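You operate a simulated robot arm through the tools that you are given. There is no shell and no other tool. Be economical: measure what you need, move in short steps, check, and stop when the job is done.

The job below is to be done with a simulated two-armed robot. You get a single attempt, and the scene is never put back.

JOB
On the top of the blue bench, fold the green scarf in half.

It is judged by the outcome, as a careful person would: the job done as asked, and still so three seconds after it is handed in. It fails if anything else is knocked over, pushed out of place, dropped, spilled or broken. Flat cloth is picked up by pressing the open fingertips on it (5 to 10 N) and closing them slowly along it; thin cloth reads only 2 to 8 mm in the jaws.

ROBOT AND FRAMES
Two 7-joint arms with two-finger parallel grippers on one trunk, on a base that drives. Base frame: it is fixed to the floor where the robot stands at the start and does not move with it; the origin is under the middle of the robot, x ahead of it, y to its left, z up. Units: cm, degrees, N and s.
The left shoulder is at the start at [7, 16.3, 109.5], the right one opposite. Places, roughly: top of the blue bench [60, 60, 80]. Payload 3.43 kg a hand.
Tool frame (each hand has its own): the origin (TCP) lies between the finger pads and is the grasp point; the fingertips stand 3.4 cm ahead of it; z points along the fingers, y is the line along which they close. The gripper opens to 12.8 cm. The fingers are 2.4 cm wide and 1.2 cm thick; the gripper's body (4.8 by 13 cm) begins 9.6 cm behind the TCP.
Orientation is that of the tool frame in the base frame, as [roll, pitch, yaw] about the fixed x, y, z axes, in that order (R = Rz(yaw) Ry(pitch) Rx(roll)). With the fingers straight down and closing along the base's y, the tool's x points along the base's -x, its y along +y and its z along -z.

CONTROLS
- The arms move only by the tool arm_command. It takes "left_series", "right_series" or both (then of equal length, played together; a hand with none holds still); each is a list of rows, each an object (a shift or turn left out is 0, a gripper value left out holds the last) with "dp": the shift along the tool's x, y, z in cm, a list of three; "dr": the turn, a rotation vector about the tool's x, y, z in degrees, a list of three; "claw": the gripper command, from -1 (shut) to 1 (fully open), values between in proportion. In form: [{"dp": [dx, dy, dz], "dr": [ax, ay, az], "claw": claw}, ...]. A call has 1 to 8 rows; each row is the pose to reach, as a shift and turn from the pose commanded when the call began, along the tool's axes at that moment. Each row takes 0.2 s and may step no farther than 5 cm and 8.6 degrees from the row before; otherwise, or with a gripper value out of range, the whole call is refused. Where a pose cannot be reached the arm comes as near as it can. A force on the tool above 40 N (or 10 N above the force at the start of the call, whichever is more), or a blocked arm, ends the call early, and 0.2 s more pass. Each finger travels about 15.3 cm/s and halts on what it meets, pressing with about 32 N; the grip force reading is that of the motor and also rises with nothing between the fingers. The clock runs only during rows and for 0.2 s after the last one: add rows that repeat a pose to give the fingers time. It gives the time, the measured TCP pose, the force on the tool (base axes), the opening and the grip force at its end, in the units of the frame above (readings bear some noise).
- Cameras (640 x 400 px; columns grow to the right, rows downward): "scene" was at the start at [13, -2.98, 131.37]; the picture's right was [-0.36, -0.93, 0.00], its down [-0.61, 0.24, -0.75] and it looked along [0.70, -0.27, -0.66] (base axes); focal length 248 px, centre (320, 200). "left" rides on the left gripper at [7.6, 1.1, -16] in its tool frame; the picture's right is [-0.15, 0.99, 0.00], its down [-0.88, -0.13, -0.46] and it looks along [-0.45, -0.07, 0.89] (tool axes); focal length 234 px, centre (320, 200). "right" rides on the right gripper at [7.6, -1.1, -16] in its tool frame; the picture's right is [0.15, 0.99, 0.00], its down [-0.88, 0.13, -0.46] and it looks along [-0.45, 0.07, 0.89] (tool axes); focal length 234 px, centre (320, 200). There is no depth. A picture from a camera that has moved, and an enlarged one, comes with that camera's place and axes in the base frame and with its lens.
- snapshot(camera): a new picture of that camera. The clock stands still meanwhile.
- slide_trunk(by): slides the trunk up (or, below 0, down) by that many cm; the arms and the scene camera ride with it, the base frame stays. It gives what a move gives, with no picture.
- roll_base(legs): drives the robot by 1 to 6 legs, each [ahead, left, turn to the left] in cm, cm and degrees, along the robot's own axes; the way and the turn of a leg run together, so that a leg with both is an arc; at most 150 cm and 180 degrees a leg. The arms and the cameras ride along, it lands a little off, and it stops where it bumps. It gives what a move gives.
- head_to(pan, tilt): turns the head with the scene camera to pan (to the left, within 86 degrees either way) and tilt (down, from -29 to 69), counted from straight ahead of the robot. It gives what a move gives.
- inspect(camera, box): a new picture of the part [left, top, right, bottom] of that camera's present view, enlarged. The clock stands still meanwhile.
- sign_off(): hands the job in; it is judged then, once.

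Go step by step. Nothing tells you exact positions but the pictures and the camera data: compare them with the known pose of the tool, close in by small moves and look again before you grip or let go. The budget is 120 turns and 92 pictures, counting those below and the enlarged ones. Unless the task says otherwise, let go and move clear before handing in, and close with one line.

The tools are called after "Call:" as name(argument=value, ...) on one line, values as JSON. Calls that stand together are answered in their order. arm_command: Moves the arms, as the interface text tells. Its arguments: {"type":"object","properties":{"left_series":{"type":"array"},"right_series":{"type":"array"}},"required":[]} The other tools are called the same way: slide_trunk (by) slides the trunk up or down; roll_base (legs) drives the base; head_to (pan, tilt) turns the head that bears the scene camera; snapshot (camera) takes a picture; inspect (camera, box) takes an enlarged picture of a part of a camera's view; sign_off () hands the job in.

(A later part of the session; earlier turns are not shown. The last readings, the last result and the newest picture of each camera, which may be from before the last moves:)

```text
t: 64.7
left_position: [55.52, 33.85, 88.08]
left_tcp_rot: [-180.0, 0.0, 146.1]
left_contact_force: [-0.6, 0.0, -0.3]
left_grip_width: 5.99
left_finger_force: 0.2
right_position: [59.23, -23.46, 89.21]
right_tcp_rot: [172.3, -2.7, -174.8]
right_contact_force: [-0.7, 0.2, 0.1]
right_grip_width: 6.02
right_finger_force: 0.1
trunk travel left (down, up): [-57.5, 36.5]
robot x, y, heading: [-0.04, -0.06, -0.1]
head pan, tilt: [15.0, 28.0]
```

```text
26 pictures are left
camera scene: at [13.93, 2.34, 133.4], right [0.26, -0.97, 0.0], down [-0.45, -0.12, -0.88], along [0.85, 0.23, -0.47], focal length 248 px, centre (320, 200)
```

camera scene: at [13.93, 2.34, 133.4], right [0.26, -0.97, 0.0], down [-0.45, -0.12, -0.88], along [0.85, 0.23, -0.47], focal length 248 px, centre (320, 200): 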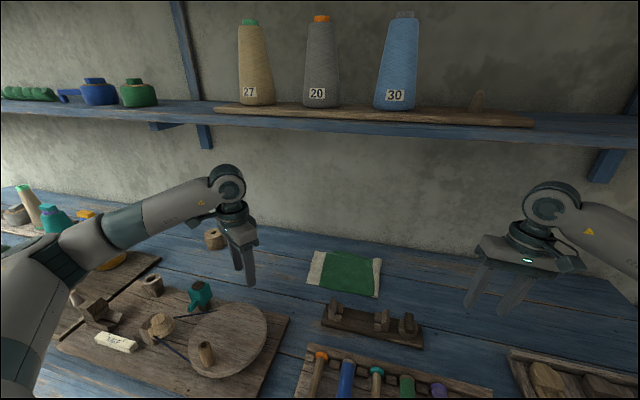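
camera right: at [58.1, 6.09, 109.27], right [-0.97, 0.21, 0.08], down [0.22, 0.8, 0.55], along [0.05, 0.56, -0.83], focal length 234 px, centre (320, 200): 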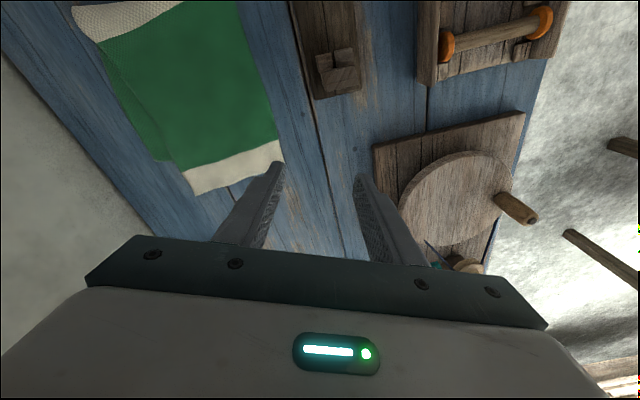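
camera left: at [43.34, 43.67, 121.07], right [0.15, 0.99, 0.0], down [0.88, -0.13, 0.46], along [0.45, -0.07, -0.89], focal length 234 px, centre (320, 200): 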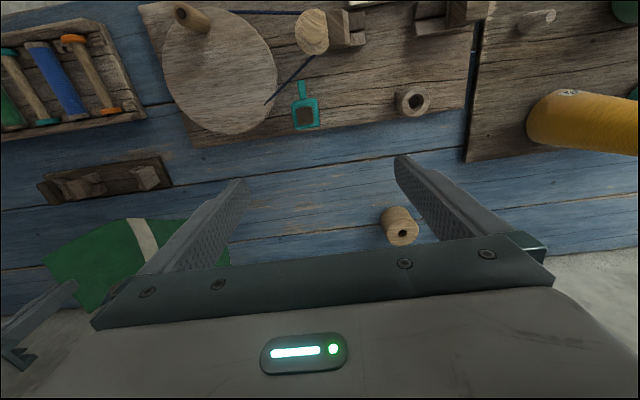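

The robot is back to its nominal pose and the shelf is intact. I don't need to pinch again: I'll press closed left fingertips on the overhanging single layer and drag it into line. First, above it.

Call:
arm_command(left_series=[{"dp": [-4.1, -0.8, 0], "claw": -1}, {"dp": [-8.2, -1.5, 0.5]}, {"dp": [-12.3, -2.3, 1]}, {"dp": [-16.5, -3.1, 2]}, {"dp": [-20.6, -3.8, 3]}, {"dp": [-20.6, -3.8, 4]}, {"dp": [-20.6, -3.8, 4]}])

Call:
head_to(pan=-5, tilt=40)

Call:
inspect(camera="scene", box=[200, 140, 340, 240])

Call:
snapshot(camera="left")

```text
t: 66.3
left_position: [70.23, 19.41, 83.91]
left_tcp_rot: [-180.0, 0.0, 146.0]
left_contact_force: [0.3, 0.4, -0.2]
left_grip_width: 0.0
left_finger_force: 32.1
right_position: [59.19, -23.56, 89.19]
right_tcp_rot: [172.2, -2.7, -174.7]
right_contact_force: [0.8, -0.1, 0.6]
right_grip_width: 6.04
right_finger_force: 0.0
trunk travel left (down, up): [-57.5, 36.5]
robot x, y, heading: [-0.3, 0.21, -0.2]
head pan, tilt: [15.0, 28.0]
```

```text
t: 67.1
left_position: [70.13, 19.37, 83.88]
left_tcp_rot: [-179.9, 0.0, 146.0]
left_contact_force: [0.5, 0.0, 0.0]
left_grip_width: 0.01
left_finger_force: 32.3
right_position: [59.25, -23.51, 89.15]
right_tcp_rot: [172.3, -2.7, -174.9]
right_contact_force: [-0.3, -0.4, -0.4]
right_grip_width: 6.03
right_finger_force: 0.1
trunk travel left (down, up): [-57.5, 36.5]
robot x, y, heading: [-0.15, 0.37, 0.3]
head pan, tilt: [-5.0, 40.0]
```

```text
4.00 times, centred on (270, 190) of scene
camera zoom: at [13.61, -0.68, 131.55], right [-0.09, -1.0, 0.0], down [-0.64, 0.06, -0.77], along [0.76, -0.07, -0.64], focal length 992 px, centre (520, 240)
```

zoom: 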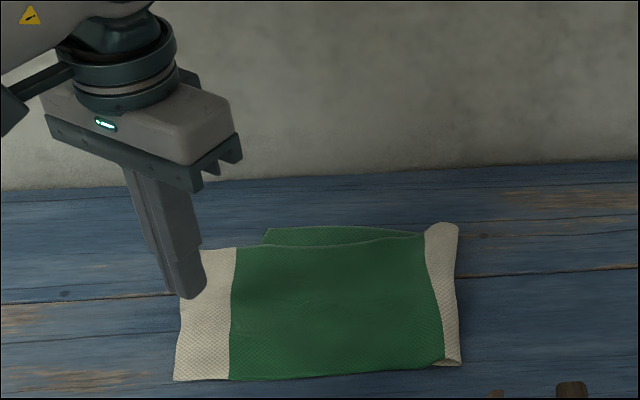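

```text
24 pictures are left
camera left: at [64.6, 24.53, 99.88], right [0.67, 0.74, 0.0], down [0.66, -0.6, 0.46], along [0.34, -0.31, -0.89], focal length 234 px, centre (320, 200)
```

left: 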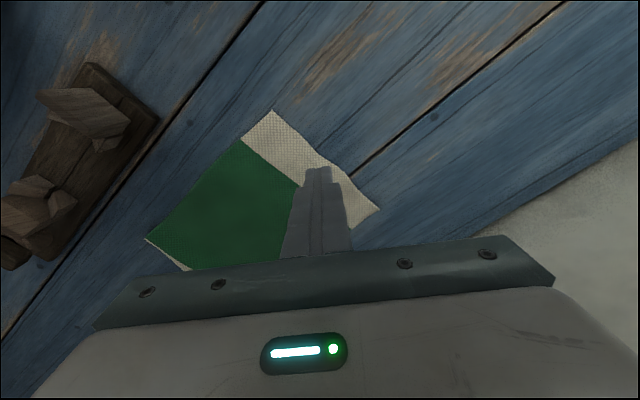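

The top end overhangs the lower end by about 4 cm. In this position a pinch on the top layer's end already points the right way, so I'll turn the left hand square, open to 6 cm and pinch just the top layer.

Call:
arm_command(left_series=[{"dp": [0, 0, -1.5], "dr": [0, 0, -8.5]}, {"dp": [-0.8, -1.2, -1.5], "dr": [0, 0, -17], "claw": -0.06}, {"dp": [-1.6, -2.4, -1.5], "dr": [0, 0, -25.5]}, {"dp": [-2.4, -3.57, -1.5], "dr": [0, 0, -34]}, {"dp": [-2.4, -3.57, 0.5], "dr": [0, 0, -34]}, {"dp": [-2.4, -3.57, 1.4], "dr": [0, 0, -34]}, {"dp": [-2.4, -3.57, 1.4], "dr": [0, 0, -34]}])

Call:
snapshot(camera="left")

```text
t: 68.7
left_position: [70.37, 14.94, 82.45]
left_tcp_rot: [-180.0, -0.1, 179.9]
left_contact_force: [-0.4, -0.2, 0.7]
left_grip_width: 6.03
left_finger_force: 0.2
right_position: [59.17, -23.45, 89.16]
right_tcp_rot: [172.2, -2.6, -174.7]
right_contact_force: [-0.7, 0.1, -0.6]
right_grip_width: 6.04
right_finger_force: 0.0
trunk travel left (down, up): [-57.5, 36.5]
robot x, y, heading: [0.17, 0.2, -0.2]
head pan, tilt: [-5.0, 40.0]
```

```text
23 pictures are left
camera left: at [62.73, 15.93, 98.37], right [0.15, 0.99, 0.0], down [0.88, -0.13, 0.46], along [0.45, -0.07, -0.89], focal length 234 px, centre (320, 200)
```

left: 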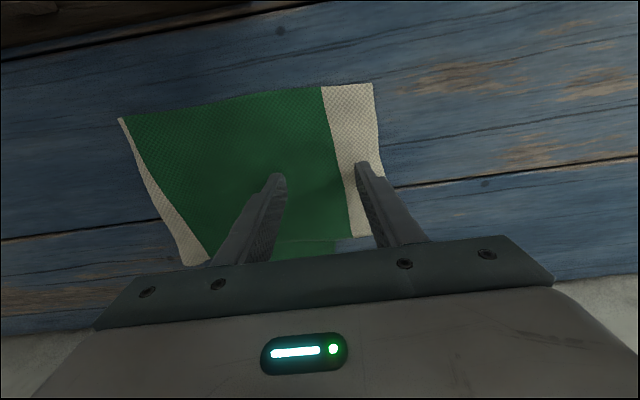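

Call:
arm_command(left_series=[{"dp": [0, 0, 0.3]}, {"dp": [0, 0, 0.6]}, {"dp": [0, 0, 0.7]}, {"dp": [0, 0, 0.7]}])

```text
t: 69.7
left_position: [70.31, 14.81, 81.82]
left_tcp_rot: [-180.0, 0.0, 180.0]
left_contact_force: [-0.2, 0.4, 0.0]
left_grip_width: 6.01
left_finger_force: 0.0
right_position: [59.22, -23.4, 89.14]
right_tcp_rot: [172.2, -2.7, -174.8]
right_contact_force: [-0.6, -0.2, 0.2]
right_grip_width: 6.02
right_finger_force: 0.0
trunk travel left (down, up): [-57.5, 36.5]
robot x, y, heading: [-0.15, -0.08, -0.0]
head pan, tilt: [-5.0, 40.0]
```

Call:
arm_command(left_series=[{"dp": [0, 0, 0.15]}, {"dp": [0, 0, 0.25]}, {"dp": [0, 0, 0.3]}, {"dp": [0, 0, 0.3]}])

```text
t: 70.7
left_position: [70.23, 14.85, 81.65]
left_tcp_rot: [-180.0, 0.0, 180.0]
left_contact_force: [-0.8, 0.2, 2.3]
left_grip_width: 6.02
left_finger_force: 0.3
right_position: [59.22, -23.49, 89.35]
right_tcp_rot: [172.1, -2.7, -174.8]
right_contact_force: [-0.9, 0.1, 0.5]
right_grip_width: 6.03
right_finger_force: 0.0
trunk travel left (down, up): [-57.5, 36.5]
robot x, y, heading: [0.04, 0.09, -0.2]
head pan, tilt: [-5.0, 40.0]
```

Contact. I'll press a little more and close slowly.

Call:
arm_command(left_series=[{"dp": [0, 0, 0.15]}, {"dp": [0, 0, 0.17], "claw": -0.12}, {"dp": [0, 0, 0.17], "claw": -0.18}, {"dp": [0, 0, 0.17], "claw": -0.24}, {"dp": [0, 0, 0.17], "claw": -0.3}, {"dp": [0, 0, 0.17], "claw": -0.36}])

Call:
arm_command(left_series=[{"claw": -0.44}, {"claw": -0.52}, {"claw": -0.6}, {"claw": -0.7}, {"claw": -0.8}, {"claw": -0.9}, {"claw": -1}, {"claw": -1}])

Call:
snapshot(camera="left")

```text
t: 72.1
left_position: [70.15, 14.87, 81.59]
left_tcp_rot: [-180.0, 0.2, -180.0]
left_contact_force: [-0.1, 2.2, 25.9]
left_grip_width: 3.87
left_finger_force: 0.0
right_position: [59.14, -23.41, 89.4]
right_tcp_rot: [172.3, -2.6, -174.8]
right_contact_force: [1.1, 0.5, -0.2]
right_grip_width: 6.02
right_finger_force: 0.2
trunk travel left (down, up): [-57.5, 36.5]
robot x, y, heading: [-0.07, -0.07, -0.1]
head pan, tilt: [-5.0, 40.0]
```

```text
t: 73.9
left_position: [70.15, 14.79, 81.6]
left_tcp_rot: [-180.0, 0.1, -179.9]
left_contact_force: [0.6, -3.2, 29.3]
left_grip_width: 1.2
left_finger_force: 32.3
right_position: [59.07, -23.53, 89.38]
right_tcp_rot: [172.2, -2.6, -174.8]
right_contact_force: [0.0, 0.2, 0.7]
right_grip_width: 6.01
right_finger_force: 0.1
trunk travel left (down, up): [-57.5, 36.5]
robot x, y, heading: [0.22, -0.42, 0.1]
head pan, tilt: [-5.0, 40.0]
```

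```text
22 pictures are left
camera left: at [62.46, 15.83, 97.51], right [0.15, 0.99, 0.0], down [0.88, -0.13, 0.46], along [0.45, -0.07, -0.89], focal length 234 px, centre (320, 200)
```

left: 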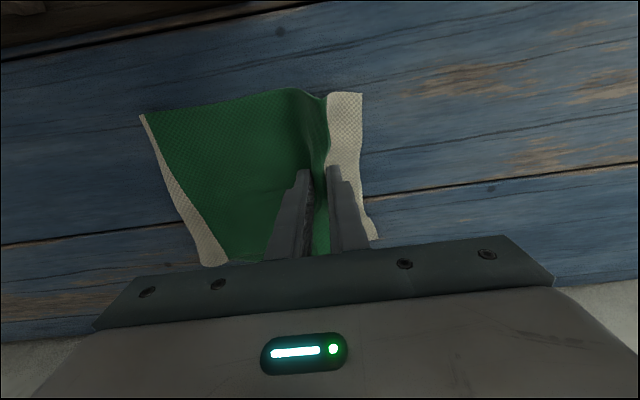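

The jaws read 12 mm under 29 N, so I've bunched both layers. I'll open, ease off, and retry with a much lighter press so only the top layer follows.

Call:
arm_command(left_series=[{"dp": [0, 0, -0.3], "claw": -0.6}, {"dp": [0, 0, -0.3], "claw": -0.06}, {"dp": [0, 0, -1.5]}, {"dp": [0, 0, -1.5]}, {"dp": [0, 0, -1.5]}])

Call:
snapshot(camera="left")

```text
t: 75.1
left_position: [70.39, 14.77, 82.77]
left_tcp_rot: [179.9, -0.1, 179.9]
left_contact_force: [0.2, 0.4, 0.7]
left_grip_width: 6.04
left_finger_force: 0.1
right_position: [59.39, -23.42, 89.24]
right_tcp_rot: [172.3, -2.7, -174.8]
right_contact_force: [-0.1, 0.8, 0.7]
right_grip_width: 6.02
right_finger_force: 0.1
trunk travel left (down, up): [-57.5, 36.5]
robot x, y, heading: [0.36, -0.24, -0.1]
head pan, tilt: [-5.0, 40.0]
```

```text
21 pictures are left
camera left: at [62.83, 15.83, 98.75], right [0.15, 0.99, 0.0], down [0.88, -0.13, 0.45], along [0.45, -0.07, -0.89], focal length 234 px, centre (320, 200)
```

left: 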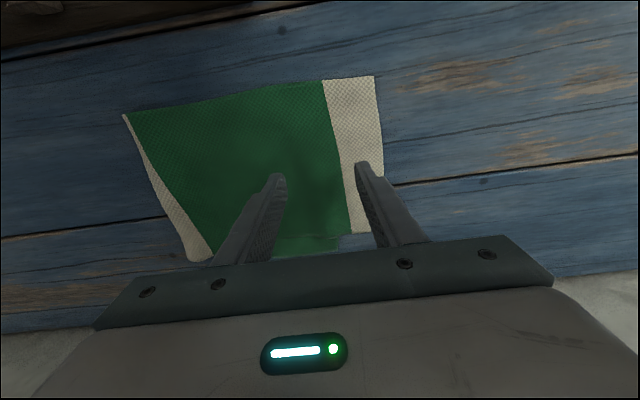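

Call:
arm_command(left_series=[{"dp": [0, 0.4, 0.8]}, {"dp": [0, 0.4, 1.3]}, {"dp": [0, 0.4, 1.36]}, {"dp": [0, 0.4, 1.36], "claw": -0.11}, {"dp": [0, 0.4, 1.36], "claw": -0.16}, {"dp": [0, 0.4, 1.36], "claw": -0.21}, {"dp": [0, 0.4, 1.36], "claw": -0.26}])

Call:
snapshot(camera="left")

```text
t: 76.7
left_position: [70.35, 15.28, 81.62]
left_tcp_rot: [-179.9, 0.1, 180.0]
left_contact_force: [-0.2, 0.5, 11.1]
left_grip_width: 4.63
left_finger_force: 0.1
right_position: [59.21, -23.54, 89.28]
right_tcp_rot: [172.3, -2.6, -174.8]
right_contact_force: [-0.5, -0.4, -0.7]
right_grip_width: 6.0
right_finger_force: 0.0
trunk travel left (down, up): [-57.5, 36.5]
robot x, y, heading: [0.11, 0.16, -0.1]
head pan, tilt: [-5.0, 40.0]
```

```text
20 pictures are left
camera left: at [62.67, 16.35, 97.53], right [0.15, 0.99, 0.0], down [0.88, -0.13, 0.46], along [0.45, -0.07, -0.89], focal length 234 px, centre (320, 200)
```

left: 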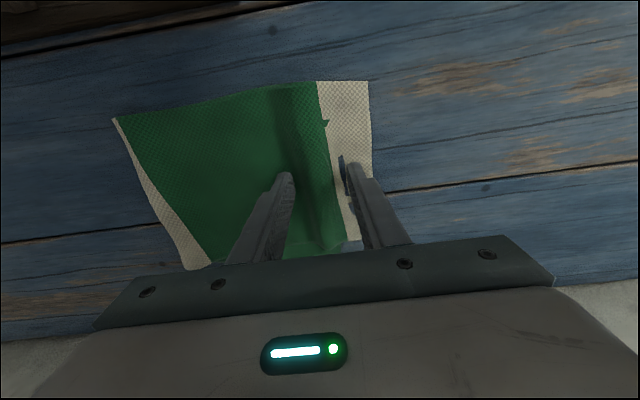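

Call:
arm_command(left_series=[{"dp": [0, 0, -0.04], "claw": -0.36}, {"dp": [0, 0, -0.04], "claw": -0.46}, {"dp": [0, 0, -0.04], "claw": -0.56}, {"dp": [0, 0, -0.04], "claw": -0.68}, {"dp": [0, 0, -0.04], "claw": -0.8}, {"dp": [0, 0, -0.04], "claw": -0.9}, {"dp": [0, 0, -0.04], "claw": -1}, {"dp": [0, 0, -0.04], "claw": -1}])

Call:
snapshot(camera="left")

```text
t: 78.5
left_position: [70.31, 15.13, 81.65]
left_tcp_rot: [180.0, 0.0, 179.9]
left_contact_force: [0.9, -1.3, 11.4]
left_grip_width: 1.02
left_finger_force: 31.6
right_position: [59.16, -23.49, 89.27]
right_tcp_rot: [172.3, -2.6, -174.8]
right_contact_force: [0.6, 0.0, -0.6]
right_grip_width: 6.06
right_finger_force: 0.0
trunk travel left (down, up): [-57.5, 36.5]
robot x, y, heading: [-0.05, -0.04, -0.0]
head pan, tilt: [-5.0, 40.0]
```

```text
19 pictures are left
camera left: at [62.68, 16.26, 97.58], right [0.15, 0.99, 0.0], down [0.88, -0.13, 0.46], along [0.45, -0.07, -0.89], focal length 234 px, centre (320, 200)
```

left: 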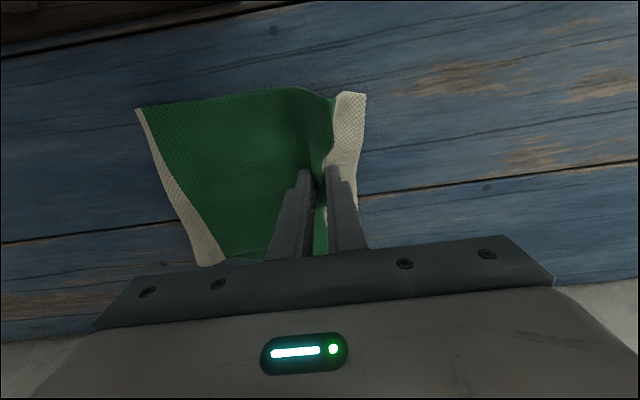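

The jaws read 10 mm. I'll lift 4 cm to see which layers came along.

Call:
arm_command(left_series=[{"dp": [0, 0, -1.5]}, {"dp": [0, 0, -3]}, {"dp": [0, 0, -4.5]}, {"dp": [0, 0, -4.5]}])

Call:
inspect(camera="scene", box=[200, 140, 340, 240])

```text
t: 79.5
left_position: [70.44, 15.23, 85.98]
left_tcp_rot: [180.0, 0.1, 180.0]
left_contact_force: [0.2, -0.6, -0.3]
left_grip_width: 0.34
left_finger_force: 32.3
right_position: [59.33, -23.54, 89.27]
right_tcp_rot: [172.2, -2.6, -174.8]
right_contact_force: [-0.3, -0.2, 0.0]
right_grip_width: 6.03
right_finger_force: 0.0
trunk travel left (down, up): [-57.5, 36.5]
robot x, y, heading: [-0.1, -0.12, -0.0]
head pan, tilt: [-5.0, 40.0]
```

```text
4.00 times, centred on (270, 190) of scene
camera zoom: at [13.61, -0.68, 131.54], right [-0.09, -1.0, 0.0], down [-0.64, 0.06, -0.77], along [0.76, -0.07, -0.64], focal length 992 px, centre (520, 240)
```

zoom: 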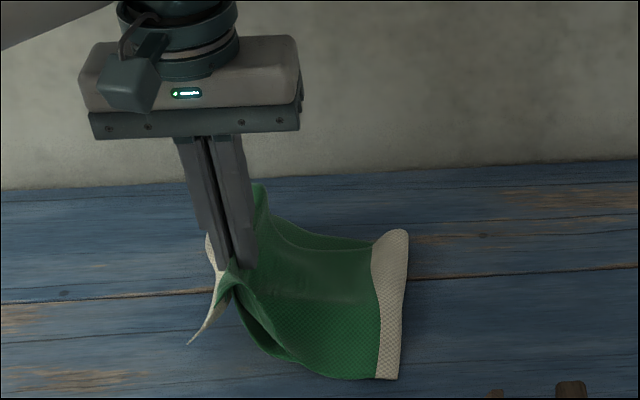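

Call:
arm_command(left_series=[{"dp": [0, -1.5, -2]}, {"dp": [0, -3, -4]}, {"dp": [0, -4, -5.5]}, {"dp": [0, -4, -5.5]}])

Call:
inspect(camera="scene", box=[200, 140, 340, 240])

```text
t: 80.5
left_position: [70.44, 11.25, 91.46]
left_tcp_rot: [-180.0, -0.1, 179.9]
left_contact_force: [-0.2, 0.0, 0.4]
left_grip_width: 0.35
left_finger_force: 31.9
right_position: [59.18, -23.45, 89.22]
right_tcp_rot: [172.2, -2.7, -174.8]
right_contact_force: [0.7, -0.1, 0.4]
right_grip_width: 6.02
right_finger_force: 0.0
trunk travel left (down, up): [-57.5, 36.5]
robot x, y, heading: [-0.2, 0.27, 0.2]
head pan, tilt: [-5.0, 40.0]
```

```text
4.00 times, centred on (270, 190) of scene
camera zoom: at [13.62, -0.67, 131.54], right [-0.09, -1.0, 0.0], down [-0.64, 0.06, -0.77], along [0.76, -0.07, -0.64], focal length 992 px, centre (520, 240)
```

zoom: 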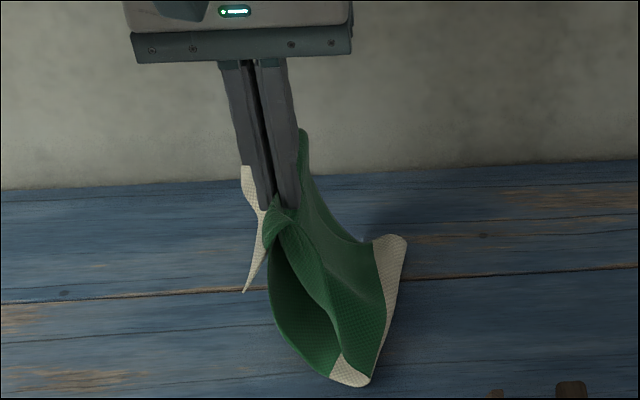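

Both layers came up together. I'll lay them back down, moving left as I lower so they lie flat, then release.

Call:
arm_command(left_series=[{"dp": [0, 1.5, 2]}, {"dp": [0, 3, 4]}, {"dp": [0, 4.5, 6]}, {"dp": [0, 6.5, 8]}, {"dp": [0, 8, 9.2]}, {"dp": [0, 8, 9.3]}, {"dp": [0, 8, 9.2], "claw": -0.7}, {"dp": [0, 8, 8], "claw": -0.06}])

Call:
arm_command(left_series=[{"dp": [0, 0, -4]}, {"dp": [0, 0, -6]}, {"dp": [0, 0, -6]}])

Call:
snapshot(camera="left")

Call:
inspect(camera="scene", box=[200, 140, 340, 240])

```text
t: 82.3
left_position: [70.32, 19.37, 83.59]
left_tcp_rot: [180.0, 0.0, 180.0]
left_contact_force: [-1.2, -0.2, 0.7]
left_grip_width: 6.02
left_finger_force: 0.1
right_position: [59.33, -23.54, 89.27]
right_tcp_rot: [172.2, -2.7, -174.8]
right_contact_force: [-0.5, -0.4, 0.3]
right_grip_width: 6.01
right_finger_force: 0.1
trunk travel left (down, up): [-57.5, 36.5]
robot x, y, heading: [-0.04, -0.01, -0.0]
head pan, tilt: [-5.0, 40.0]
```

```text
t: 83.1
left_position: [70.31, 19.39, 89.42]
left_tcp_rot: [180.0, -0.1, 180.0]
left_contact_force: [-0.1, 1.1, -1.0]
left_grip_width: 6.01
left_finger_force: 0.0
right_position: [59.19, -23.56, 89.14]
right_tcp_rot: [172.2, -2.7, -174.9]
right_contact_force: [-0.2, 0.0, 0.3]
right_grip_width: 6.02
right_finger_force: 0.0
trunk travel left (down, up): [-57.5, 36.5]
robot x, y, heading: [0.06, 0.18, -0.2]
head pan, tilt: [-5.0, 40.0]
```

```text
16 pictures are left
camera left: at [62.72, 20.49, 105.38], right [0.15, 0.99, 0.0], down [0.88, -0.13, 0.45], along [0.45, -0.07, -0.89], focal length 234 px, centre (320, 200)
```

left: 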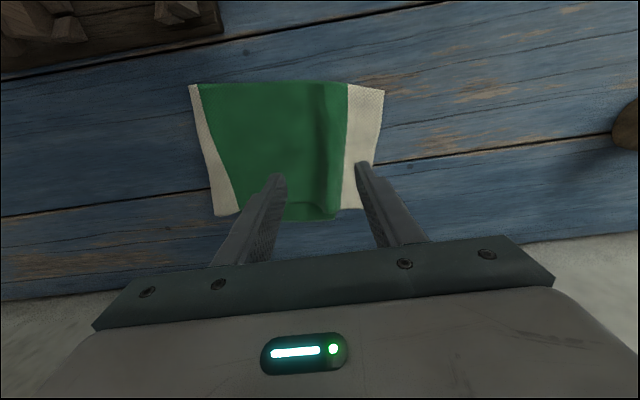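

```text
4.00 times, centred on (270, 190) of scene
camera zoom: at [13.61, -0.69, 131.54], right [-0.09, -1.0, 0.0], down [-0.64, 0.06, -0.77], along [0.76, -0.07, -0.64], focal length 992 px, centre (520, 240)
```

zoom: 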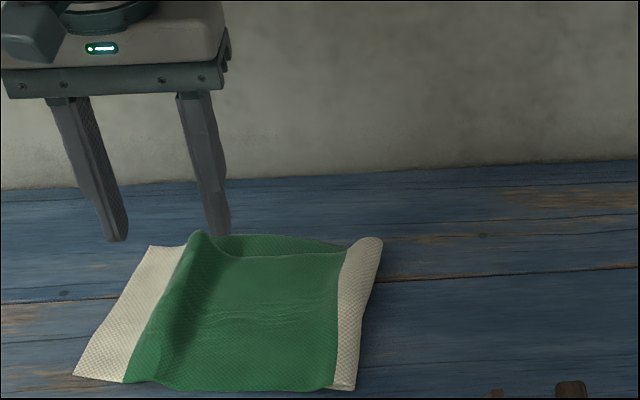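

The layers are laid back, and the top layer now overhangs the lower by more than 5 cm (y≈20–26), a clear single-layer strip. I'll pinch only there with a 3.3 cm opening.

Call:
arm_command(left_series=[{"dp": [-0.9, 3.2, 1], "claw": -0.48}, {"dp": [-0.9, 3.2, 4]}, {"dp": [-0.9, 3.2, 6.5]}, {"dp": [-0.9, 3.2, 7.7]}, {"dp": [-0.9, 3.2, 7.9]}, {"dp": [-0.9, 3.2, 7.9]}])

Call:
inspect(camera="left", box=[140, 50, 460, 250])

```text
t: 84.5
left_position: [71.09, 22.55, 81.53]
left_tcp_rot: [-180.0, -0.1, 180.0]
left_contact_force: [0.1, 0.6, 5.0]
left_grip_width: 3.3
left_finger_force: 0.0
right_position: [59.31, -23.52, 89.26]
right_tcp_rot: [172.1, -2.6, -174.8]
right_contact_force: [-0.4, -0.3, 0.1]
right_grip_width: 6.03
right_finger_force: 0.1
trunk travel left (down, up): [-57.5, 36.5]
robot x, y, heading: [-0.1, 0.24, 0.0]
head pan, tilt: [-5.0, 40.0]
```

```text
2.00 times, centred on (300, 150) of left
camera zoom: at [63.45, 23.57, 97.65], right [0.15, 0.99, 0.0], down [0.88, -0.13, 0.46], along [0.45, -0.07, -0.89], focal length 468 px, centre (360, 300)
```

zoom: 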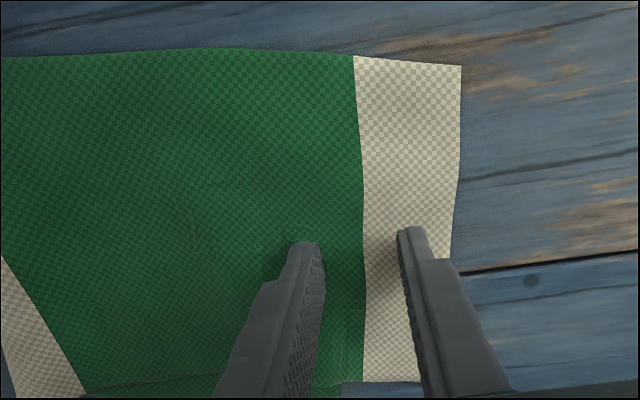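

The top edge is at y≈26.5 and the lower edge at y≈20.3. I'll shift 0.8 cm outward, open to 4 cm, then press and close.

Call:
arm_command(left_series=[{"dp": [0, 0.4, -0.8]}, {"dp": [0, 0.8, -0.8], "claw": -0.37}, {"dp": [0, 0.8, -0.3]}, {"dp": [0, 0.8, 0.05]}, {"dp": [0, 0.8, 0.05]}])

Call:
arm_command(left_series=[{"dp": [0, 0, 0.05], "claw": -0.42}, {"dp": [0, 0, 0.05], "claw": -0.47}, {"dp": [0, 0, 0.05], "claw": -0.52}, {"dp": [0, 0, 0.05], "claw": -0.57}, {"dp": [0, 0, 0.05], "claw": -0.62}])

Call:
inspect(camera="left", box=[140, 50, 460, 250])

```text
t: 85.7
left_position: [71.23, 23.24, 81.7]
left_tcp_rot: [180.0, 0.0, -180.0]
left_contact_force: [-0.5, 0.1, 3.3]
left_grip_width: 4.05
left_finger_force: 0.6
right_position: [59.29, -23.43, 89.26]
right_tcp_rot: [172.2, -2.7, -174.7]
right_contact_force: [0.6, -0.5, 1.8]
right_grip_width: 6.02
right_finger_force: 0.0
trunk travel left (down, up): [-57.5, 36.5]
robot x, y, heading: [0.04, 0.02, 0.1]
head pan, tilt: [-5.0, 40.0]
```

```text
t: 86.9
left_position: [71.12, 23.2, 81.54]
left_tcp_rot: [-180.0, 0.2, -180.0]
left_contact_force: [0.2, -1.8, 9.8]
left_grip_width: 2.57
left_finger_force: 1.1
right_position: [59.16, -23.55, 89.18]
right_tcp_rot: [172.2, -2.6, -174.7]
right_contact_force: [-0.6, 0.2, 1.0]
right_grip_width: 6.03
right_finger_force: 0.0
trunk travel left (down, up): [-57.5, 36.5]
robot x, y, heading: [0.05, 0.01, 0.0]
head pan, tilt: [-5.0, 40.0]
```

```text
2.00 times, centred on (300, 150) of left
camera zoom: at [63.52, 24.25, 97.63], right [0.15, 0.99, 0.0], down [0.88, -0.13, 0.46], along [0.45, -0.07, -0.89], focal length 468 px, centre (360, 300)
```

zoom: 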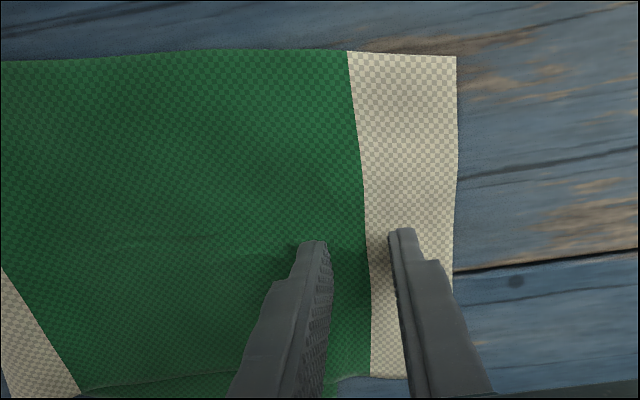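

Call:
arm_command(left_series=[{"dp": [0, 0, 0.04], "claw": -0.67}, {"dp": [0, 0, 0.04], "claw": -0.72}, {"dp": [0, 0, 0.04], "claw": -0.78}, {"dp": [0, 0, 0.04], "claw": -0.84}, {"dp": [0, 0, 0.04], "claw": -0.9}, {"dp": [0, 0, 0.04], "claw": -1}, {"dp": [0, 0, 0.04], "claw": -1}])

```text
t: 88.5
left_position: [71.14, 23.18, 81.66]
left_tcp_rot: [180.0, 0.1, -180.0]
left_contact_force: [0.0, -1.7, 16.2]
left_grip_width: 0.02
left_finger_force: 32.4
right_position: [59.14, -23.39, 89.25]
right_tcp_rot: [172.2, -2.6, -174.8]
right_contact_force: [0.1, -0.5, 0.3]
right_grip_width: 6.03
right_finger_force: 0.1
trunk travel left (down, up): [-57.5, 36.5]
robot x, y, heading: [-0.32, 0.09, 0.0]
head pan, tilt: [-5.0, 40.0]
```

It came up empty: the span was too short to buckle. I'll retry with a 5 cm opening and the firmer ~15 N press that worked the first time.

Call:
arm_command(left_series=[{"dp": [0, 0, -1.2]}, {"dp": [0, 0.1, -1.2], "claw": -0.2}, {"dp": [0, 0.1, -1.2]}, {"dp": [0, 0.1, -0.4]}, {"dp": [0, 0.1, 0.02]}, {"dp": [0, 0.1, 0.02]}])

Call:
arm_command(left_series=[{"dp": [0, 0, 0.03], "claw": -0.25}, {"dp": [0, 0, 0.03], "claw": -0.3}, {"dp": [0, 0, 0.03], "claw": -0.35}, {"dp": [0, 0, 0.03], "claw": -0.4}, {"dp": [0, 0, 0.03], "claw": -0.45}])

Call:
inspect(camera="left", box=[140, 50, 460, 250])

```text
t: 89.9
left_position: [71.27, 23.32, 81.45]
left_tcp_rot: [-179.9, 0.2, -180.0]
left_contact_force: [1.9, 1.4, 14.8]
left_grip_width: 5.08
left_finger_force: 0.1
right_position: [59.12, -23.39, 89.34]
right_tcp_rot: [172.3, -2.6, -174.9]
right_contact_force: [0.1, 0.7, 0.7]
right_grip_width: 6.0
right_finger_force: 0.0
trunk travel left (down, up): [-57.5, 36.5]
robot x, y, heading: [-0.08, -0.19, -0.1]
head pan, tilt: [-5.0, 40.0]
```

```text
t: 91.1
left_position: [71.07, 23.34, 81.46]
left_tcp_rot: [180.0, 0.0, -180.0]
left_contact_force: [-0.1, 3.3, 19.5]
left_grip_width: 3.33
left_finger_force: 0.1
right_position: [59.05, -23.46, 89.31]
right_tcp_rot: [172.3, -2.6, -174.9]
right_contact_force: [0.7, -0.3, 0.3]
right_grip_width: 6.02
right_finger_force: 0.1
trunk travel left (down, up): [-57.5, 36.5]
robot x, y, heading: [0.18, -0.35, -0.0]
head pan, tilt: [-5.0, 40.0]
```

```text
2.00 times, centred on (300, 150) of left
camera zoom: at [63.44, 24.48, 97.52], right [0.15, 0.99, 0.0], down [0.88, -0.13, 0.46], along [0.45, -0.07, -0.89], focal length 468 px, centre (360, 300)
```

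zoom: 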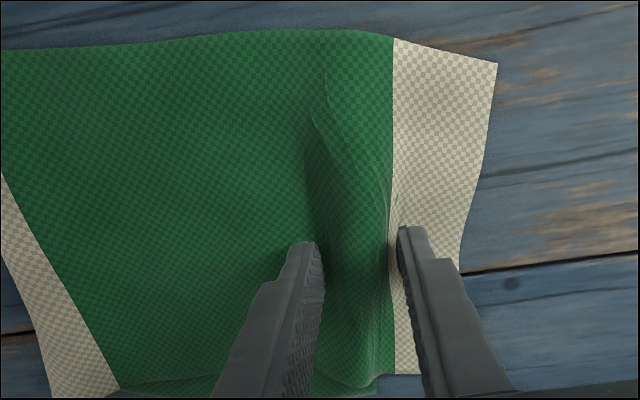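

A ridge is forming again, so I'll finish closing.

Call:
arm_command(left_series=[{"dp": [0, 0, -0.03], "claw": -0.52}, {"dp": [0, 0, -0.03], "claw": -0.6}, {"dp": [0, 0, -0.03], "claw": -0.68}, {"dp": [0, 0, -0.03], "claw": -0.76}, {"dp": [0, 0, -0.03], "claw": -0.85}, {"dp": [0, 0, -0.03], "claw": -1}, {"dp": [0, 0, -0.03], "claw": -1}])

Call:
arm_command(left_series=[{"dp": [0, 0, -1.5]}, {"dp": [0, -1, -4]}, {"dp": [0, -2, -6.5]}, {"dp": [0, -2, -6.5]}])

Call:
inspect(camera="scene", box=[180, 140, 340, 240])

```text
t: 92.7
left_position: [71.1, 23.33, 81.55]
left_tcp_rot: [179.9, 0.1, -179.9]
left_contact_force: [0.1, -2.4, 15.0]
left_grip_width: 0.34
left_finger_force: 31.9
right_position: [59.15, -23.49, 89.24]
right_tcp_rot: [172.2, -2.7, -174.8]
right_contact_force: [0.6, 0.4, -0.6]
right_grip_width: 6.01
right_finger_force: 0.1
trunk travel left (down, up): [-57.5, 36.5]
robot x, y, heading: [0.06, 0.06, -0.1]
head pan, tilt: [-5.0, 40.0]
```

```text
t: 93.7
left_position: [71.31, 21.46, 87.74]
left_tcp_rot: [-179.9, -0.2, -180.0]
left_contact_force: [-0.1, -0.7, -0.8]
left_grip_width: 0.35
left_finger_force: 32.0
right_position: [59.2, -23.46, 89.18]
right_tcp_rot: [172.2, -2.6, -174.8]
right_contact_force: [0.6, -0.1, 0.5]
right_grip_width: 6.04
right_finger_force: 0.0
trunk travel left (down, up): [-57.5, 36.5]
robot x, y, heading: [-0.04, 0.33, 0.0]
head pan, tilt: [-5.0, 40.0]
```

```text
4.00 times, centred on (260, 190) of scene
camera zoom: at [13.61, -0.66, 131.54], right [-0.09, -1.0, 0.0], down [-0.64, 0.06, -0.77], along [0.76, -0.07, -0.64], focal length 992 px, centre (560, 240)
```

zoom: 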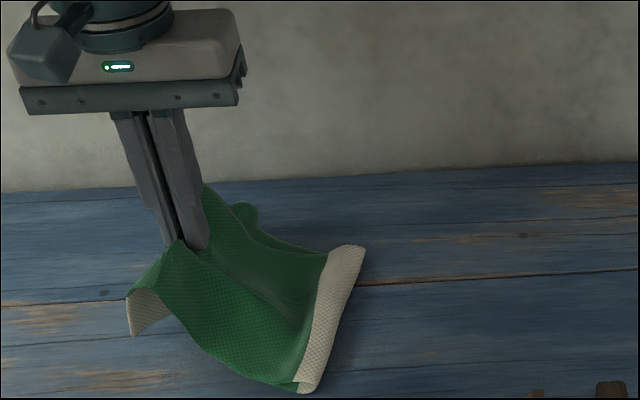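

Both layers are caught again at 3.5 mm. I'll lay them down and instead push the top end back with closed fingertips, so that the crease rolls outward.

Call:
arm_command(left_series=[{"dp": [0, 1, 1.5]}, {"dp": [0, 2, 3.5]}, {"dp": [0, 2.5, 5.2]}, {"dp": [0, 2.5, 5.7]}, {"dp": [0, 2.5, 5.6], "claw": -0.7}, {"dp": [0, 2.5, 4.5], "claw": -0.3}, {"dp": [0, 2.5, 0]}, {"dp": [0, 2.5, -1]}])

Call:
inspect(camera="scene", box=[180, 140, 340, 240])

Call:
snapshot(camera="left")

```text
t: 95.5
left_position: [71.2, 23.82, 88.85]
left_tcp_rot: [-180.0, -0.1, -180.0]
left_contact_force: [0.0, 0.0, 0.6]
left_grip_width: 4.49
left_finger_force: 0.0
right_position: [59.21, -23.57, 89.08]
right_tcp_rot: [172.2, -2.6, -174.8]
right_contact_force: [0.6, 0.5, 0.1]
right_grip_width: 6.01
right_finger_force: 0.0
trunk travel left (down, up): [-57.5, 36.5]
robot x, y, heading: [-0.27, 0.2, 0.2]
head pan, tilt: [-5.0, 40.0]
```

```text
4.00 times, centred on (260, 190) of scene
camera zoom: at [13.65, -0.67, 131.53], right [-0.09, -1.0, 0.0], down [-0.64, 0.06, -0.77], along [0.76, -0.07, -0.64], focal length 992 px, centre (560, 240)
```

zoom: 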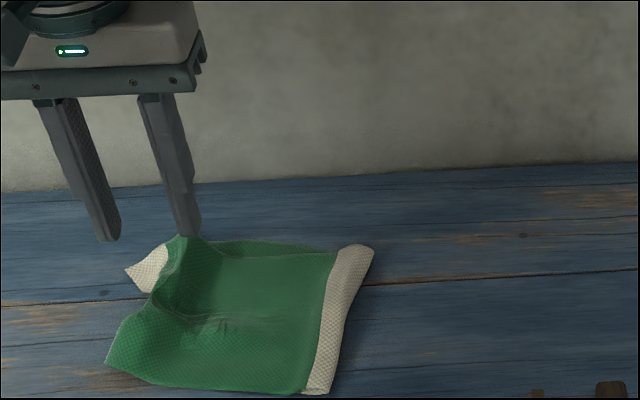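

```text
9 pictures are left
camera left: at [63.67, 24.95, 104.87], right [0.15, 0.99, 0.0], down [0.88, -0.13, 0.45], along [0.45, -0.07, -0.89], focal length 234 px, centre (320, 200)
```

left: 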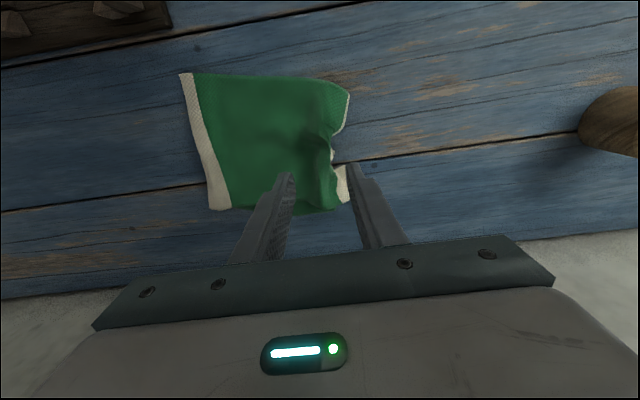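

Part of the end stripe is now tucked under on the near side. I'll press closed fingertips on the near-left end and drag it −y slowly, which should pull the tuck open and roll the crease back.

Call:
arm_command(left_series=[{"dp": [2, 1.2, 0], "claw": -1}, {"dp": [3.7, 2.2, 1]}, {"dp": [3.7, 2.2, 4]}, {"dp": [3.7, 2.2, 6.5]}, {"dp": [3.7, 2.2, 7]}, {"dp": [3.7, 2.2, 7]}])

Call:
arm_command(left_series=[{"dp": [0, 0, 0.15]}, {"dp": [0, 0, 0.3]}, {"dp": [0, 0, 0.3]}])

```text
t: 96.9
left_position: [67.38, 26.07, 81.88]
left_tcp_rot: [180.0, 0.1, -179.9]
left_contact_force: [-0.4, 0.2, 9.6]
left_grip_width: 0.01
left_finger_force: 31.8
right_position: [59.07, -23.57, 89.26]
right_tcp_rot: [172.2, -2.6, -174.8]
right_contact_force: [-0.5, 0.0, 0.3]
right_grip_width: 6.02
right_finger_force: 0.0
trunk travel left (down, up): [-57.5, 36.5]
robot x, y, heading: [-0.21, 0.16, -0.1]
head pan, tilt: [-5.0, 40.0]
```

```text
t: 97.7
left_position: [67.29, 26.02, 81.83]
left_tcp_rot: [180.0, 0.2, -180.0]
left_contact_force: [-0.3, 2.4, 20.0]
left_grip_width: 0.02
left_finger_force: 32.0
right_position: [59.0, -23.53, 89.28]
right_tcp_rot: [172.3, -2.6, -174.8]
right_contact_force: [0.0, 0.0, -0.2]
right_grip_width: 6.01
right_finger_force: 0.0
trunk travel left (down, up): [-57.5, 36.5]
robot x, y, heading: [0.19, 0.0, -0.2]
head pan, tilt: [-5.0, 40.0]
```

Call:
arm_command(left_series=[{"dp": [0, 0, -0.25]}, {"dp": [0, -1, -0.25]}, {"dp": [0, -2, -0.25]}, {"dp": [0, -3, -0.25]}, {"dp": [0, -4, -0.25]}, {"dp": [0, -5, -0.25]}, {"dp": [0, -5, -2]}, {"dp": [0, -5, -7]}])

Call:
inspect(camera="scene", box=[180, 140, 340, 240])

```text
t: 99.5
left_position: [67.35, 21.28, 88.75]
left_tcp_rot: [180.0, -0.1, 179.9]
left_contact_force: [-0.7, 0.0, 0.5]
left_grip_width: 0.0
left_finger_force: 31.5
right_position: [59.17, -23.56, 89.31]
right_tcp_rot: [172.2, -2.6, -174.8]
right_contact_force: [0.0, -0.3, 0.2]
right_grip_width: 6.0
right_finger_force: 0.1
trunk travel left (down, up): [-57.5, 36.5]
robot x, y, heading: [-0.1, 0.44, -0.0]
head pan, tilt: [-5.0, 40.0]
```

```text
4.00 times, centred on (260, 190) of scene
camera zoom: at [13.47, -0.75, 131.55], right [-0.09, -1.0, 0.0], down [-0.64, 0.06, -0.77], along [0.76, -0.07, -0.64], focal length 992 px, centre (560, 240)
```

zoom: 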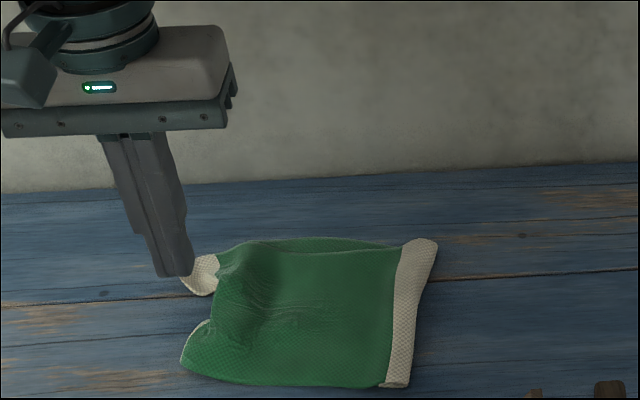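

Friction slid the whole scarf together, by about 4 cm. Lower-layer cloth still shows as a narrow strip along the far edge, so I'll pin that with the right fingertips and then draw only the top layer back. First I'll bring the right hand over that strip.

Call:
arm_command(right_series=[{"dp": [-2.4, 4.3, 0], "dr": [-1, 0, 0], "claw": -1}, {"dp": [-4.8, 8.6, 0], "dr": [-2, 0, 0]}, {"dp": [-7.2, 12.9, 0], "dr": [-3, 0, 0]}, {"dp": [-9.6, 17.2, 0], "dr": [-4, 0, 0]}, {"dp": [-12, 21.5, 0], "dr": [-5, 0, 0]}, {"dp": [-14.4, 25.8, 0], "dr": [-6, 0, 0]}, {"dp": [-16.8, 30.1, 0], "dr": [-7, 0, 0]}, {"dp": [-19, 34.4, 0], "dr": [-8, 0, 0]}])

```text
t: 101.3
left_position: [67.28, 21.8, 88.62]
left_tcp_rot: [-179.9, 0.0, -179.9]
left_contact_force: [0.2, 0.9, -0.2]
left_grip_width: 0.0
left_finger_force: 31.6
right_position: [75.41, 12.55, 92.93]
right_tcp_rot: [164.4, -2.5, -174.8]
right_contact_force: [-0.5, -0.5, -0.3]
right_grip_width: 0.01
right_finger_force: 31.8
trunk travel left (down, up): [-57.5, 36.5]
robot x, y, heading: [0.01, -0.34, -0.2]
head pan, tilt: [-5.0, 40.0]
```

Call:
arm_command(right_series=[{"dr": [8, 0, 0]}, {"dr": [15.6, -2, 0]}, {"dr": [15.6, -2, 0]}])

```text
t: 102.1
left_position: [67.34, 21.37, 88.59]
left_tcp_rot: [-179.9, 0.1, -180.0]
left_contact_force: [-0.4, 0.3, -0.2]
left_grip_width: 0.0
left_finger_force: 32.4
right_position: [74.86, 10.87, 92.68]
right_tcp_rot: [179.9, -0.8, -175.1]
right_contact_force: [-0.4, 0.2, -0.2]
right_grip_width: 0.0
right_finger_force: 32.1
right hand out of reach, approached as far as the arm can: row 1, 2, 3
trunk travel left (down, up): [-57.5, 36.5]
robot x, y, heading: [0.04, 0.18, 0.0]
head pan, tilt: [-5.0, 40.0]
```

Call:
arm_command(right_series=[{"dp": [-1, 0, 3]}, {"dp": [-2.2, -0.1, 6]}, {"dp": [-3.35, -0.2, 9]}, {"dp": [-3.35, -0.2, 9.8]}, {"dp": [-3.35, -0.2, 9.8]}])

Call:
inspect(camera="scene", box=[180, 140, 340, 240])

```text
t: 103.3
left_position: [67.41, 21.17, 88.54]
left_tcp_rot: [-180.0, -0.1, -180.0]
left_contact_force: [-1.0, -0.4, 0.5]
left_grip_width: 0.0
left_finger_force: 31.8
right_position: [75.72, 9.52, 82.36]
right_tcp_rot: [179.8, -0.6, -175.0]
right_contact_force: [0.6, 0.2, -0.1]
right_grip_width: 0.0
right_finger_force: 32.4
right hand out of reach, approached as far as the arm can: row 1, 2, 3, 4, 5
trunk travel left (down, up): [-57.5, 36.5]
robot x, y, heading: [-0.34, -0.28, 0.0]
head pan, tilt: [-5.0, 40.0]
```

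```text
4.00 times, centred on (260, 190) of scene
camera zoom: at [13.63, -0.82, 131.54], right [-0.09, -1.0, 0.0], down [-0.64, 0.06, -0.77], along [0.76, -0.07, -0.64], focal length 992 px, centre (560, 240)
```

zoom: 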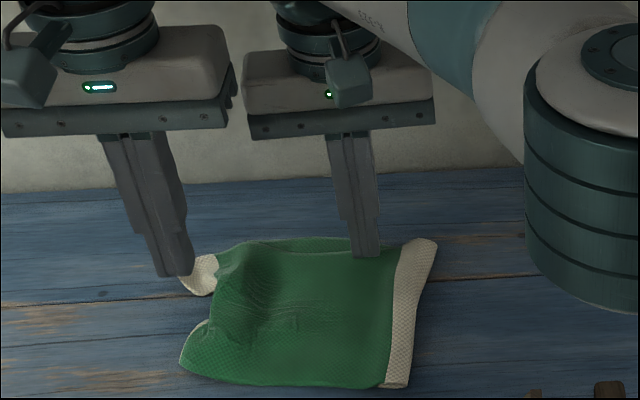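

The right arm falls about 2.5 cm short. I'll raise both hands a little and drive the base 2.5 cm ahead.

Call:
arm_command(right_series=[{"dp": [0, 0, -1.5]}, {"dp": [0, 0, -1.5]}])

Call:
roll_base(legs=[[2.5, 0, 0]])

```text
t: 103.9
left_position: [67.43, 21.38, 88.54]
left_tcp_rot: [-179.9, -0.2, -180.0]
left_contact_force: [1.1, -0.1, -0.4]
left_grip_width: 0.0
left_finger_force: 32.1
right_position: [75.88, 9.62, 83.91]
right_tcp_rot: [179.7, -0.7, -175.2]
right_contact_force: [0.5, -0.2, 0.0]
right_grip_width: 0.0
right_finger_force: 32.0
trunk travel left (down, up): [-57.5, 36.5]
robot x, y, heading: [-0.39, 0.04, 0.1]
head pan, tilt: [-5.0, 40.0]
```

```text
t: 104.8
left_position: [69.88, 21.23, 88.68]
left_tcp_rot: [-180.0, 0.0, 179.9]
left_contact_force: [-0.3, -0.5, -0.5]
left_grip_width: 0.0
left_finger_force: 32.1
right_position: [78.29, 9.55, 84.0]
right_tcp_rot: [179.9, -0.8, -175.1]
right_contact_force: [-0.5, 0.5, 0.2]
right_grip_width: 0.0
right_finger_force: 32.6
trunk travel left (down, up): [-57.5, 36.5]
robot x, y, heading: [2.81, -0.09, -0.2]
head pan, tilt: [-5.0, 40.0]
```

Now I'll press the right fingertips on the exposed lower strip and lower the left fingertips onto the top layer's end.

Call:
arm_command(right_series=[{"dp": [0, 0, 1.5]}, {"dp": [0, 0, 2.3]}, {"dp": [0, 0, 2.6]}, {"dp": [0, 0, 2.65]}, {"dp": [0, 0, 2.65]}], left_series=[{"dp": [1, -0.3, 2]}, {"dp": [1.9, -0.6, 4]}, {"dp": [1.9, -0.6, 6]}, {"dp": [1.9, -0.6, 6.7]}, {"dp": [1.9, -0.6, 6.7]}])

Call:
inspect(camera="scene", box=[180, 140, 340, 240])

```text
t: 106.0
left_position: [67.86, 20.59, 82.11]
left_tcp_rot: [179.9, 0.0, 179.9]
left_contact_force: [0.6, 0.1, 0.7]
left_grip_width: 0.0
left_finger_force: 32.0
right_position: [78.17, 9.56, 81.55]
right_tcp_rot: [179.7, -0.3, -174.9]
right_contact_force: [-1.3, -0.8, 10.3]
right_grip_width: 0.0
right_finger_force: 32.1
trunk travel left (down, up): [-57.5, 36.5]
robot x, y, heading: [2.37, 0.39, -0.0]
head pan, tilt: [-5.0, 40.0]
```

```text
4.00 times, centred on (260, 190) of scene
camera zoom: at [15.95, -0.72, 131.57], right [-0.09, -1.0, 0.0], down [-0.64, 0.06, -0.77], along [0.76, -0.07, -0.64], focal length 992 px, centre (560, 240)
```

zoom: 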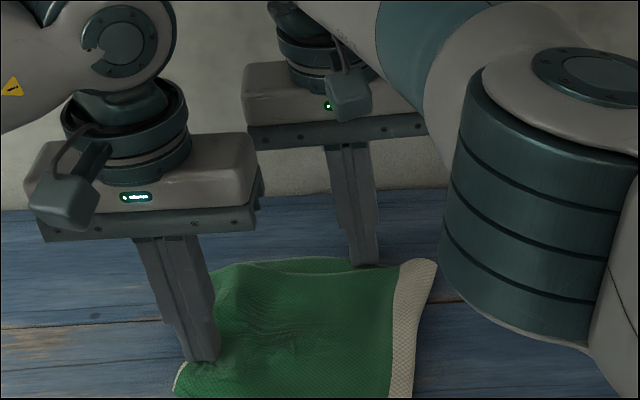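

The pin is in place. I'll press the left fingertips lightly and draw the top layer −y by 4 cm.

Call:
arm_command(right_series=[{"dp": [0, 0, 0.1]}, {"dp": [0, 0, 0.12]}, {"dp": [0, 0, 0.12]}, {"dp": [0, 0, 0.12]}, {"dp": [0, 0, 0.12]}, {"dp": [0, 0, 0.12]}, {"dp": [0, 0, 0.12]}, {"dp": [0, 0, 0.12]}], left_series=[{"dp": [0, 0, 0.15]}, {"dp": [0, 0, 0.25]}, {"dp": [0, -0.7, 0.25]}, {"dp": [0, -1.4, 0.25]}, {"dp": [0, -2.1, 0.25]}, {"dp": [0, -2.8, 0.25]}, {"dp": [0, -3.5, 0.25]}, {"dp": [0, -4.2, 0.25]}])

Call:
arm_command(left_series=[{"dp": [0, 0, -3]}, {"dp": [0, 2, -6]}, {"dp": [0, 6, -6]}, {"dp": [0, 10, -6]}])

Call:
inspect(camera="scene", box=[180, 140, 340, 240])

```text
t: 107.8
left_position: [67.61, 16.49, 81.87]
left_tcp_rot: [180.0, 0.2, 180.0]
left_contact_force: [0.1, 0.2, 3.2]
left_grip_width: 0.02
left_finger_force: 32.1
right_position: [77.98, 9.65, 81.56]
right_tcp_rot: [179.8, -0.3, -175.1]
right_contact_force: [6.8, 1.4, 31.9]
right_grip_width: 0.01
right_finger_force: 31.8
trunk travel left (down, up): [-57.5, 36.5]
robot x, y, heading: [2.82, -0.23, -0.3]
head pan, tilt: [-5.0, 40.0]
```

```text
t: 108.8
left_position: [67.83, 26.52, 87.97]
left_tcp_rot: [-179.9, 0.2, 179.9]
left_contact_force: [-0.2, -1.0, 0.0]
left_grip_width: 0.0
left_finger_force: 32.2
right_position: [78.1, 9.61, 81.47]
right_tcp_rot: [179.9, -0.4, -175.2]
right_contact_force: [5.0, 2.8, 33.7]
right_grip_width: 0.01
right_finger_force: 32.1
trunk travel left (down, up): [-57.5, 36.5]
robot x, y, heading: [2.51, 0.08, -0.1]
head pan, tilt: [-5.0, 40.0]
```

```text
4.00 times, centred on (260, 190) of scene
camera zoom: at [15.7, -0.64, 131.59], right [-0.09, -1.0, 0.0], down [-0.64, 0.06, -0.77], along [0.77, -0.07, -0.64], focal length 992 px, centre (560, 240)
```

zoom: 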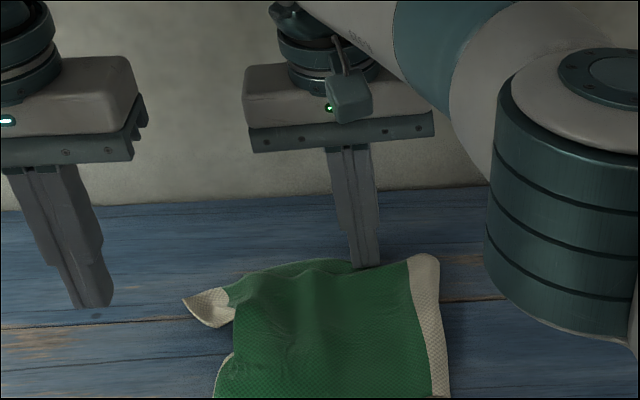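

Call:
inspect(camera="scene", box=[200, 190, 320, 270])

```text
5.00 times, centred on (260, 230) of scene
camera zoom: at [15.7, -0.64, 131.59], right [-0.09, -1.0, 0.0], down [-0.64, 0.06, -0.77], along [0.77, -0.07, -0.64], focal length 1240 px, centre (620, 50)
```

zoom: 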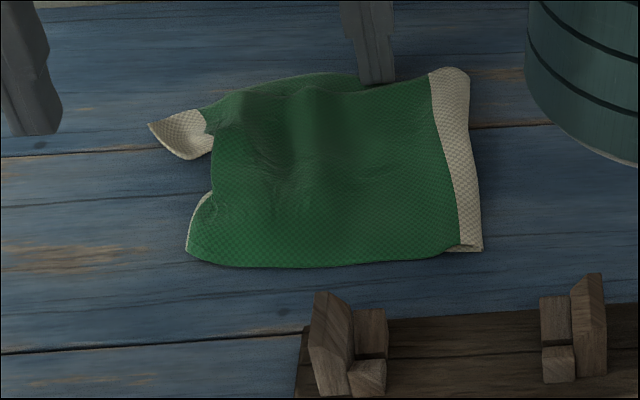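

The pin works: the top layer slid back and the crease rolled outward by about 2 cm. I'll do one more stroke with slightly more pressure to draw the tucked stripe out.

Call:
arm_command(left_series=[{"dp": [0, -4.5, 0]}, {"dp": [0, -8.7, 1]}, {"dp": [0, -8.7, 4.5]}, {"dp": [0, -8.7, 5.9]}, {"dp": [0, -8.7, 6.2]}, {"dp": [0, -8.7, 6.2]}])

Call:
arm_command(left_series=[{"dp": [0, -0.8, 0.05]}, {"dp": [0, -1.6, 0.05]}, {"dp": [0, -2.4, 0.05]}, {"dp": [0, -3.2, 0.05]}, {"dp": [0, -4, 0.05]}, {"dp": [0, -4.8, 0.05]}, {"dp": [0, -4.8, -3]}, {"dp": [0, -1, -6]}])

Call:
inspect(camera="scene", box=[200, 190, 320, 270])

```text
t: 110.2
left_position: [67.85, 17.76, 81.78]
left_tcp_rot: [-180.0, 0.1, 180.0]
left_contact_force: [-0.6, -0.7, 5.5]
left_grip_width: 0.01
left_finger_force: 31.9
right_position: [78.0, 9.53, 81.44]
right_tcp_rot: [179.8, -0.4, -175.0]
right_contact_force: [6.1, 3.3, 31.1]
right_grip_width: 0.01
right_finger_force: 32.0
trunk travel left (down, up): [-57.5, 36.5]
robot x, y, heading: [2.31, 0.03, -0.2]
head pan, tilt: [-5.0, 40.0]
```

```text
t: 111.7
left_position: [67.57, 13.11, 82.67]
left_tcp_rot: [179.5, -0.6, 179.9]
left_contact_force: [0.3, -0.3, -0.1]
left_grip_width: 0.01
left_finger_force: 32.1
right_position: [78.07, 9.75, 81.63]
right_tcp_rot: [179.8, -0.7, -175.0]
right_contact_force: [0.2, -1.3, 13.2]
right_grip_width: 0.02
right_finger_force: 32.1
trunk travel left (down, up): [-57.5, 36.5]
robot x, y, heading: [2.22, 0.06, 0.1]
head pan, tilt: [-5.0, 40.0]
stopped in row 7 (right hand): the force on the tool passed its limit (the readings are from after the stop); the commanded pose is now the measured one
```

```text
5.00 times, centred on (260, 230) of scene
camera zoom: at [15.97, -0.73, 131.49], right [-0.09, -1.0, 0.0], down [-0.64, 0.06, -0.77], along [0.76, -0.07, -0.64], focal length 1240 px, centre (620, 50)
```

zoom: 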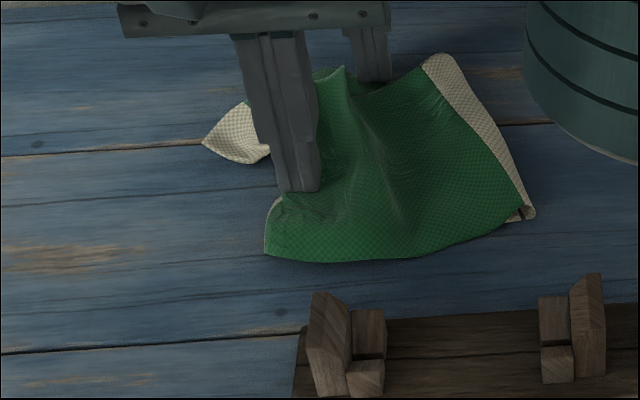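

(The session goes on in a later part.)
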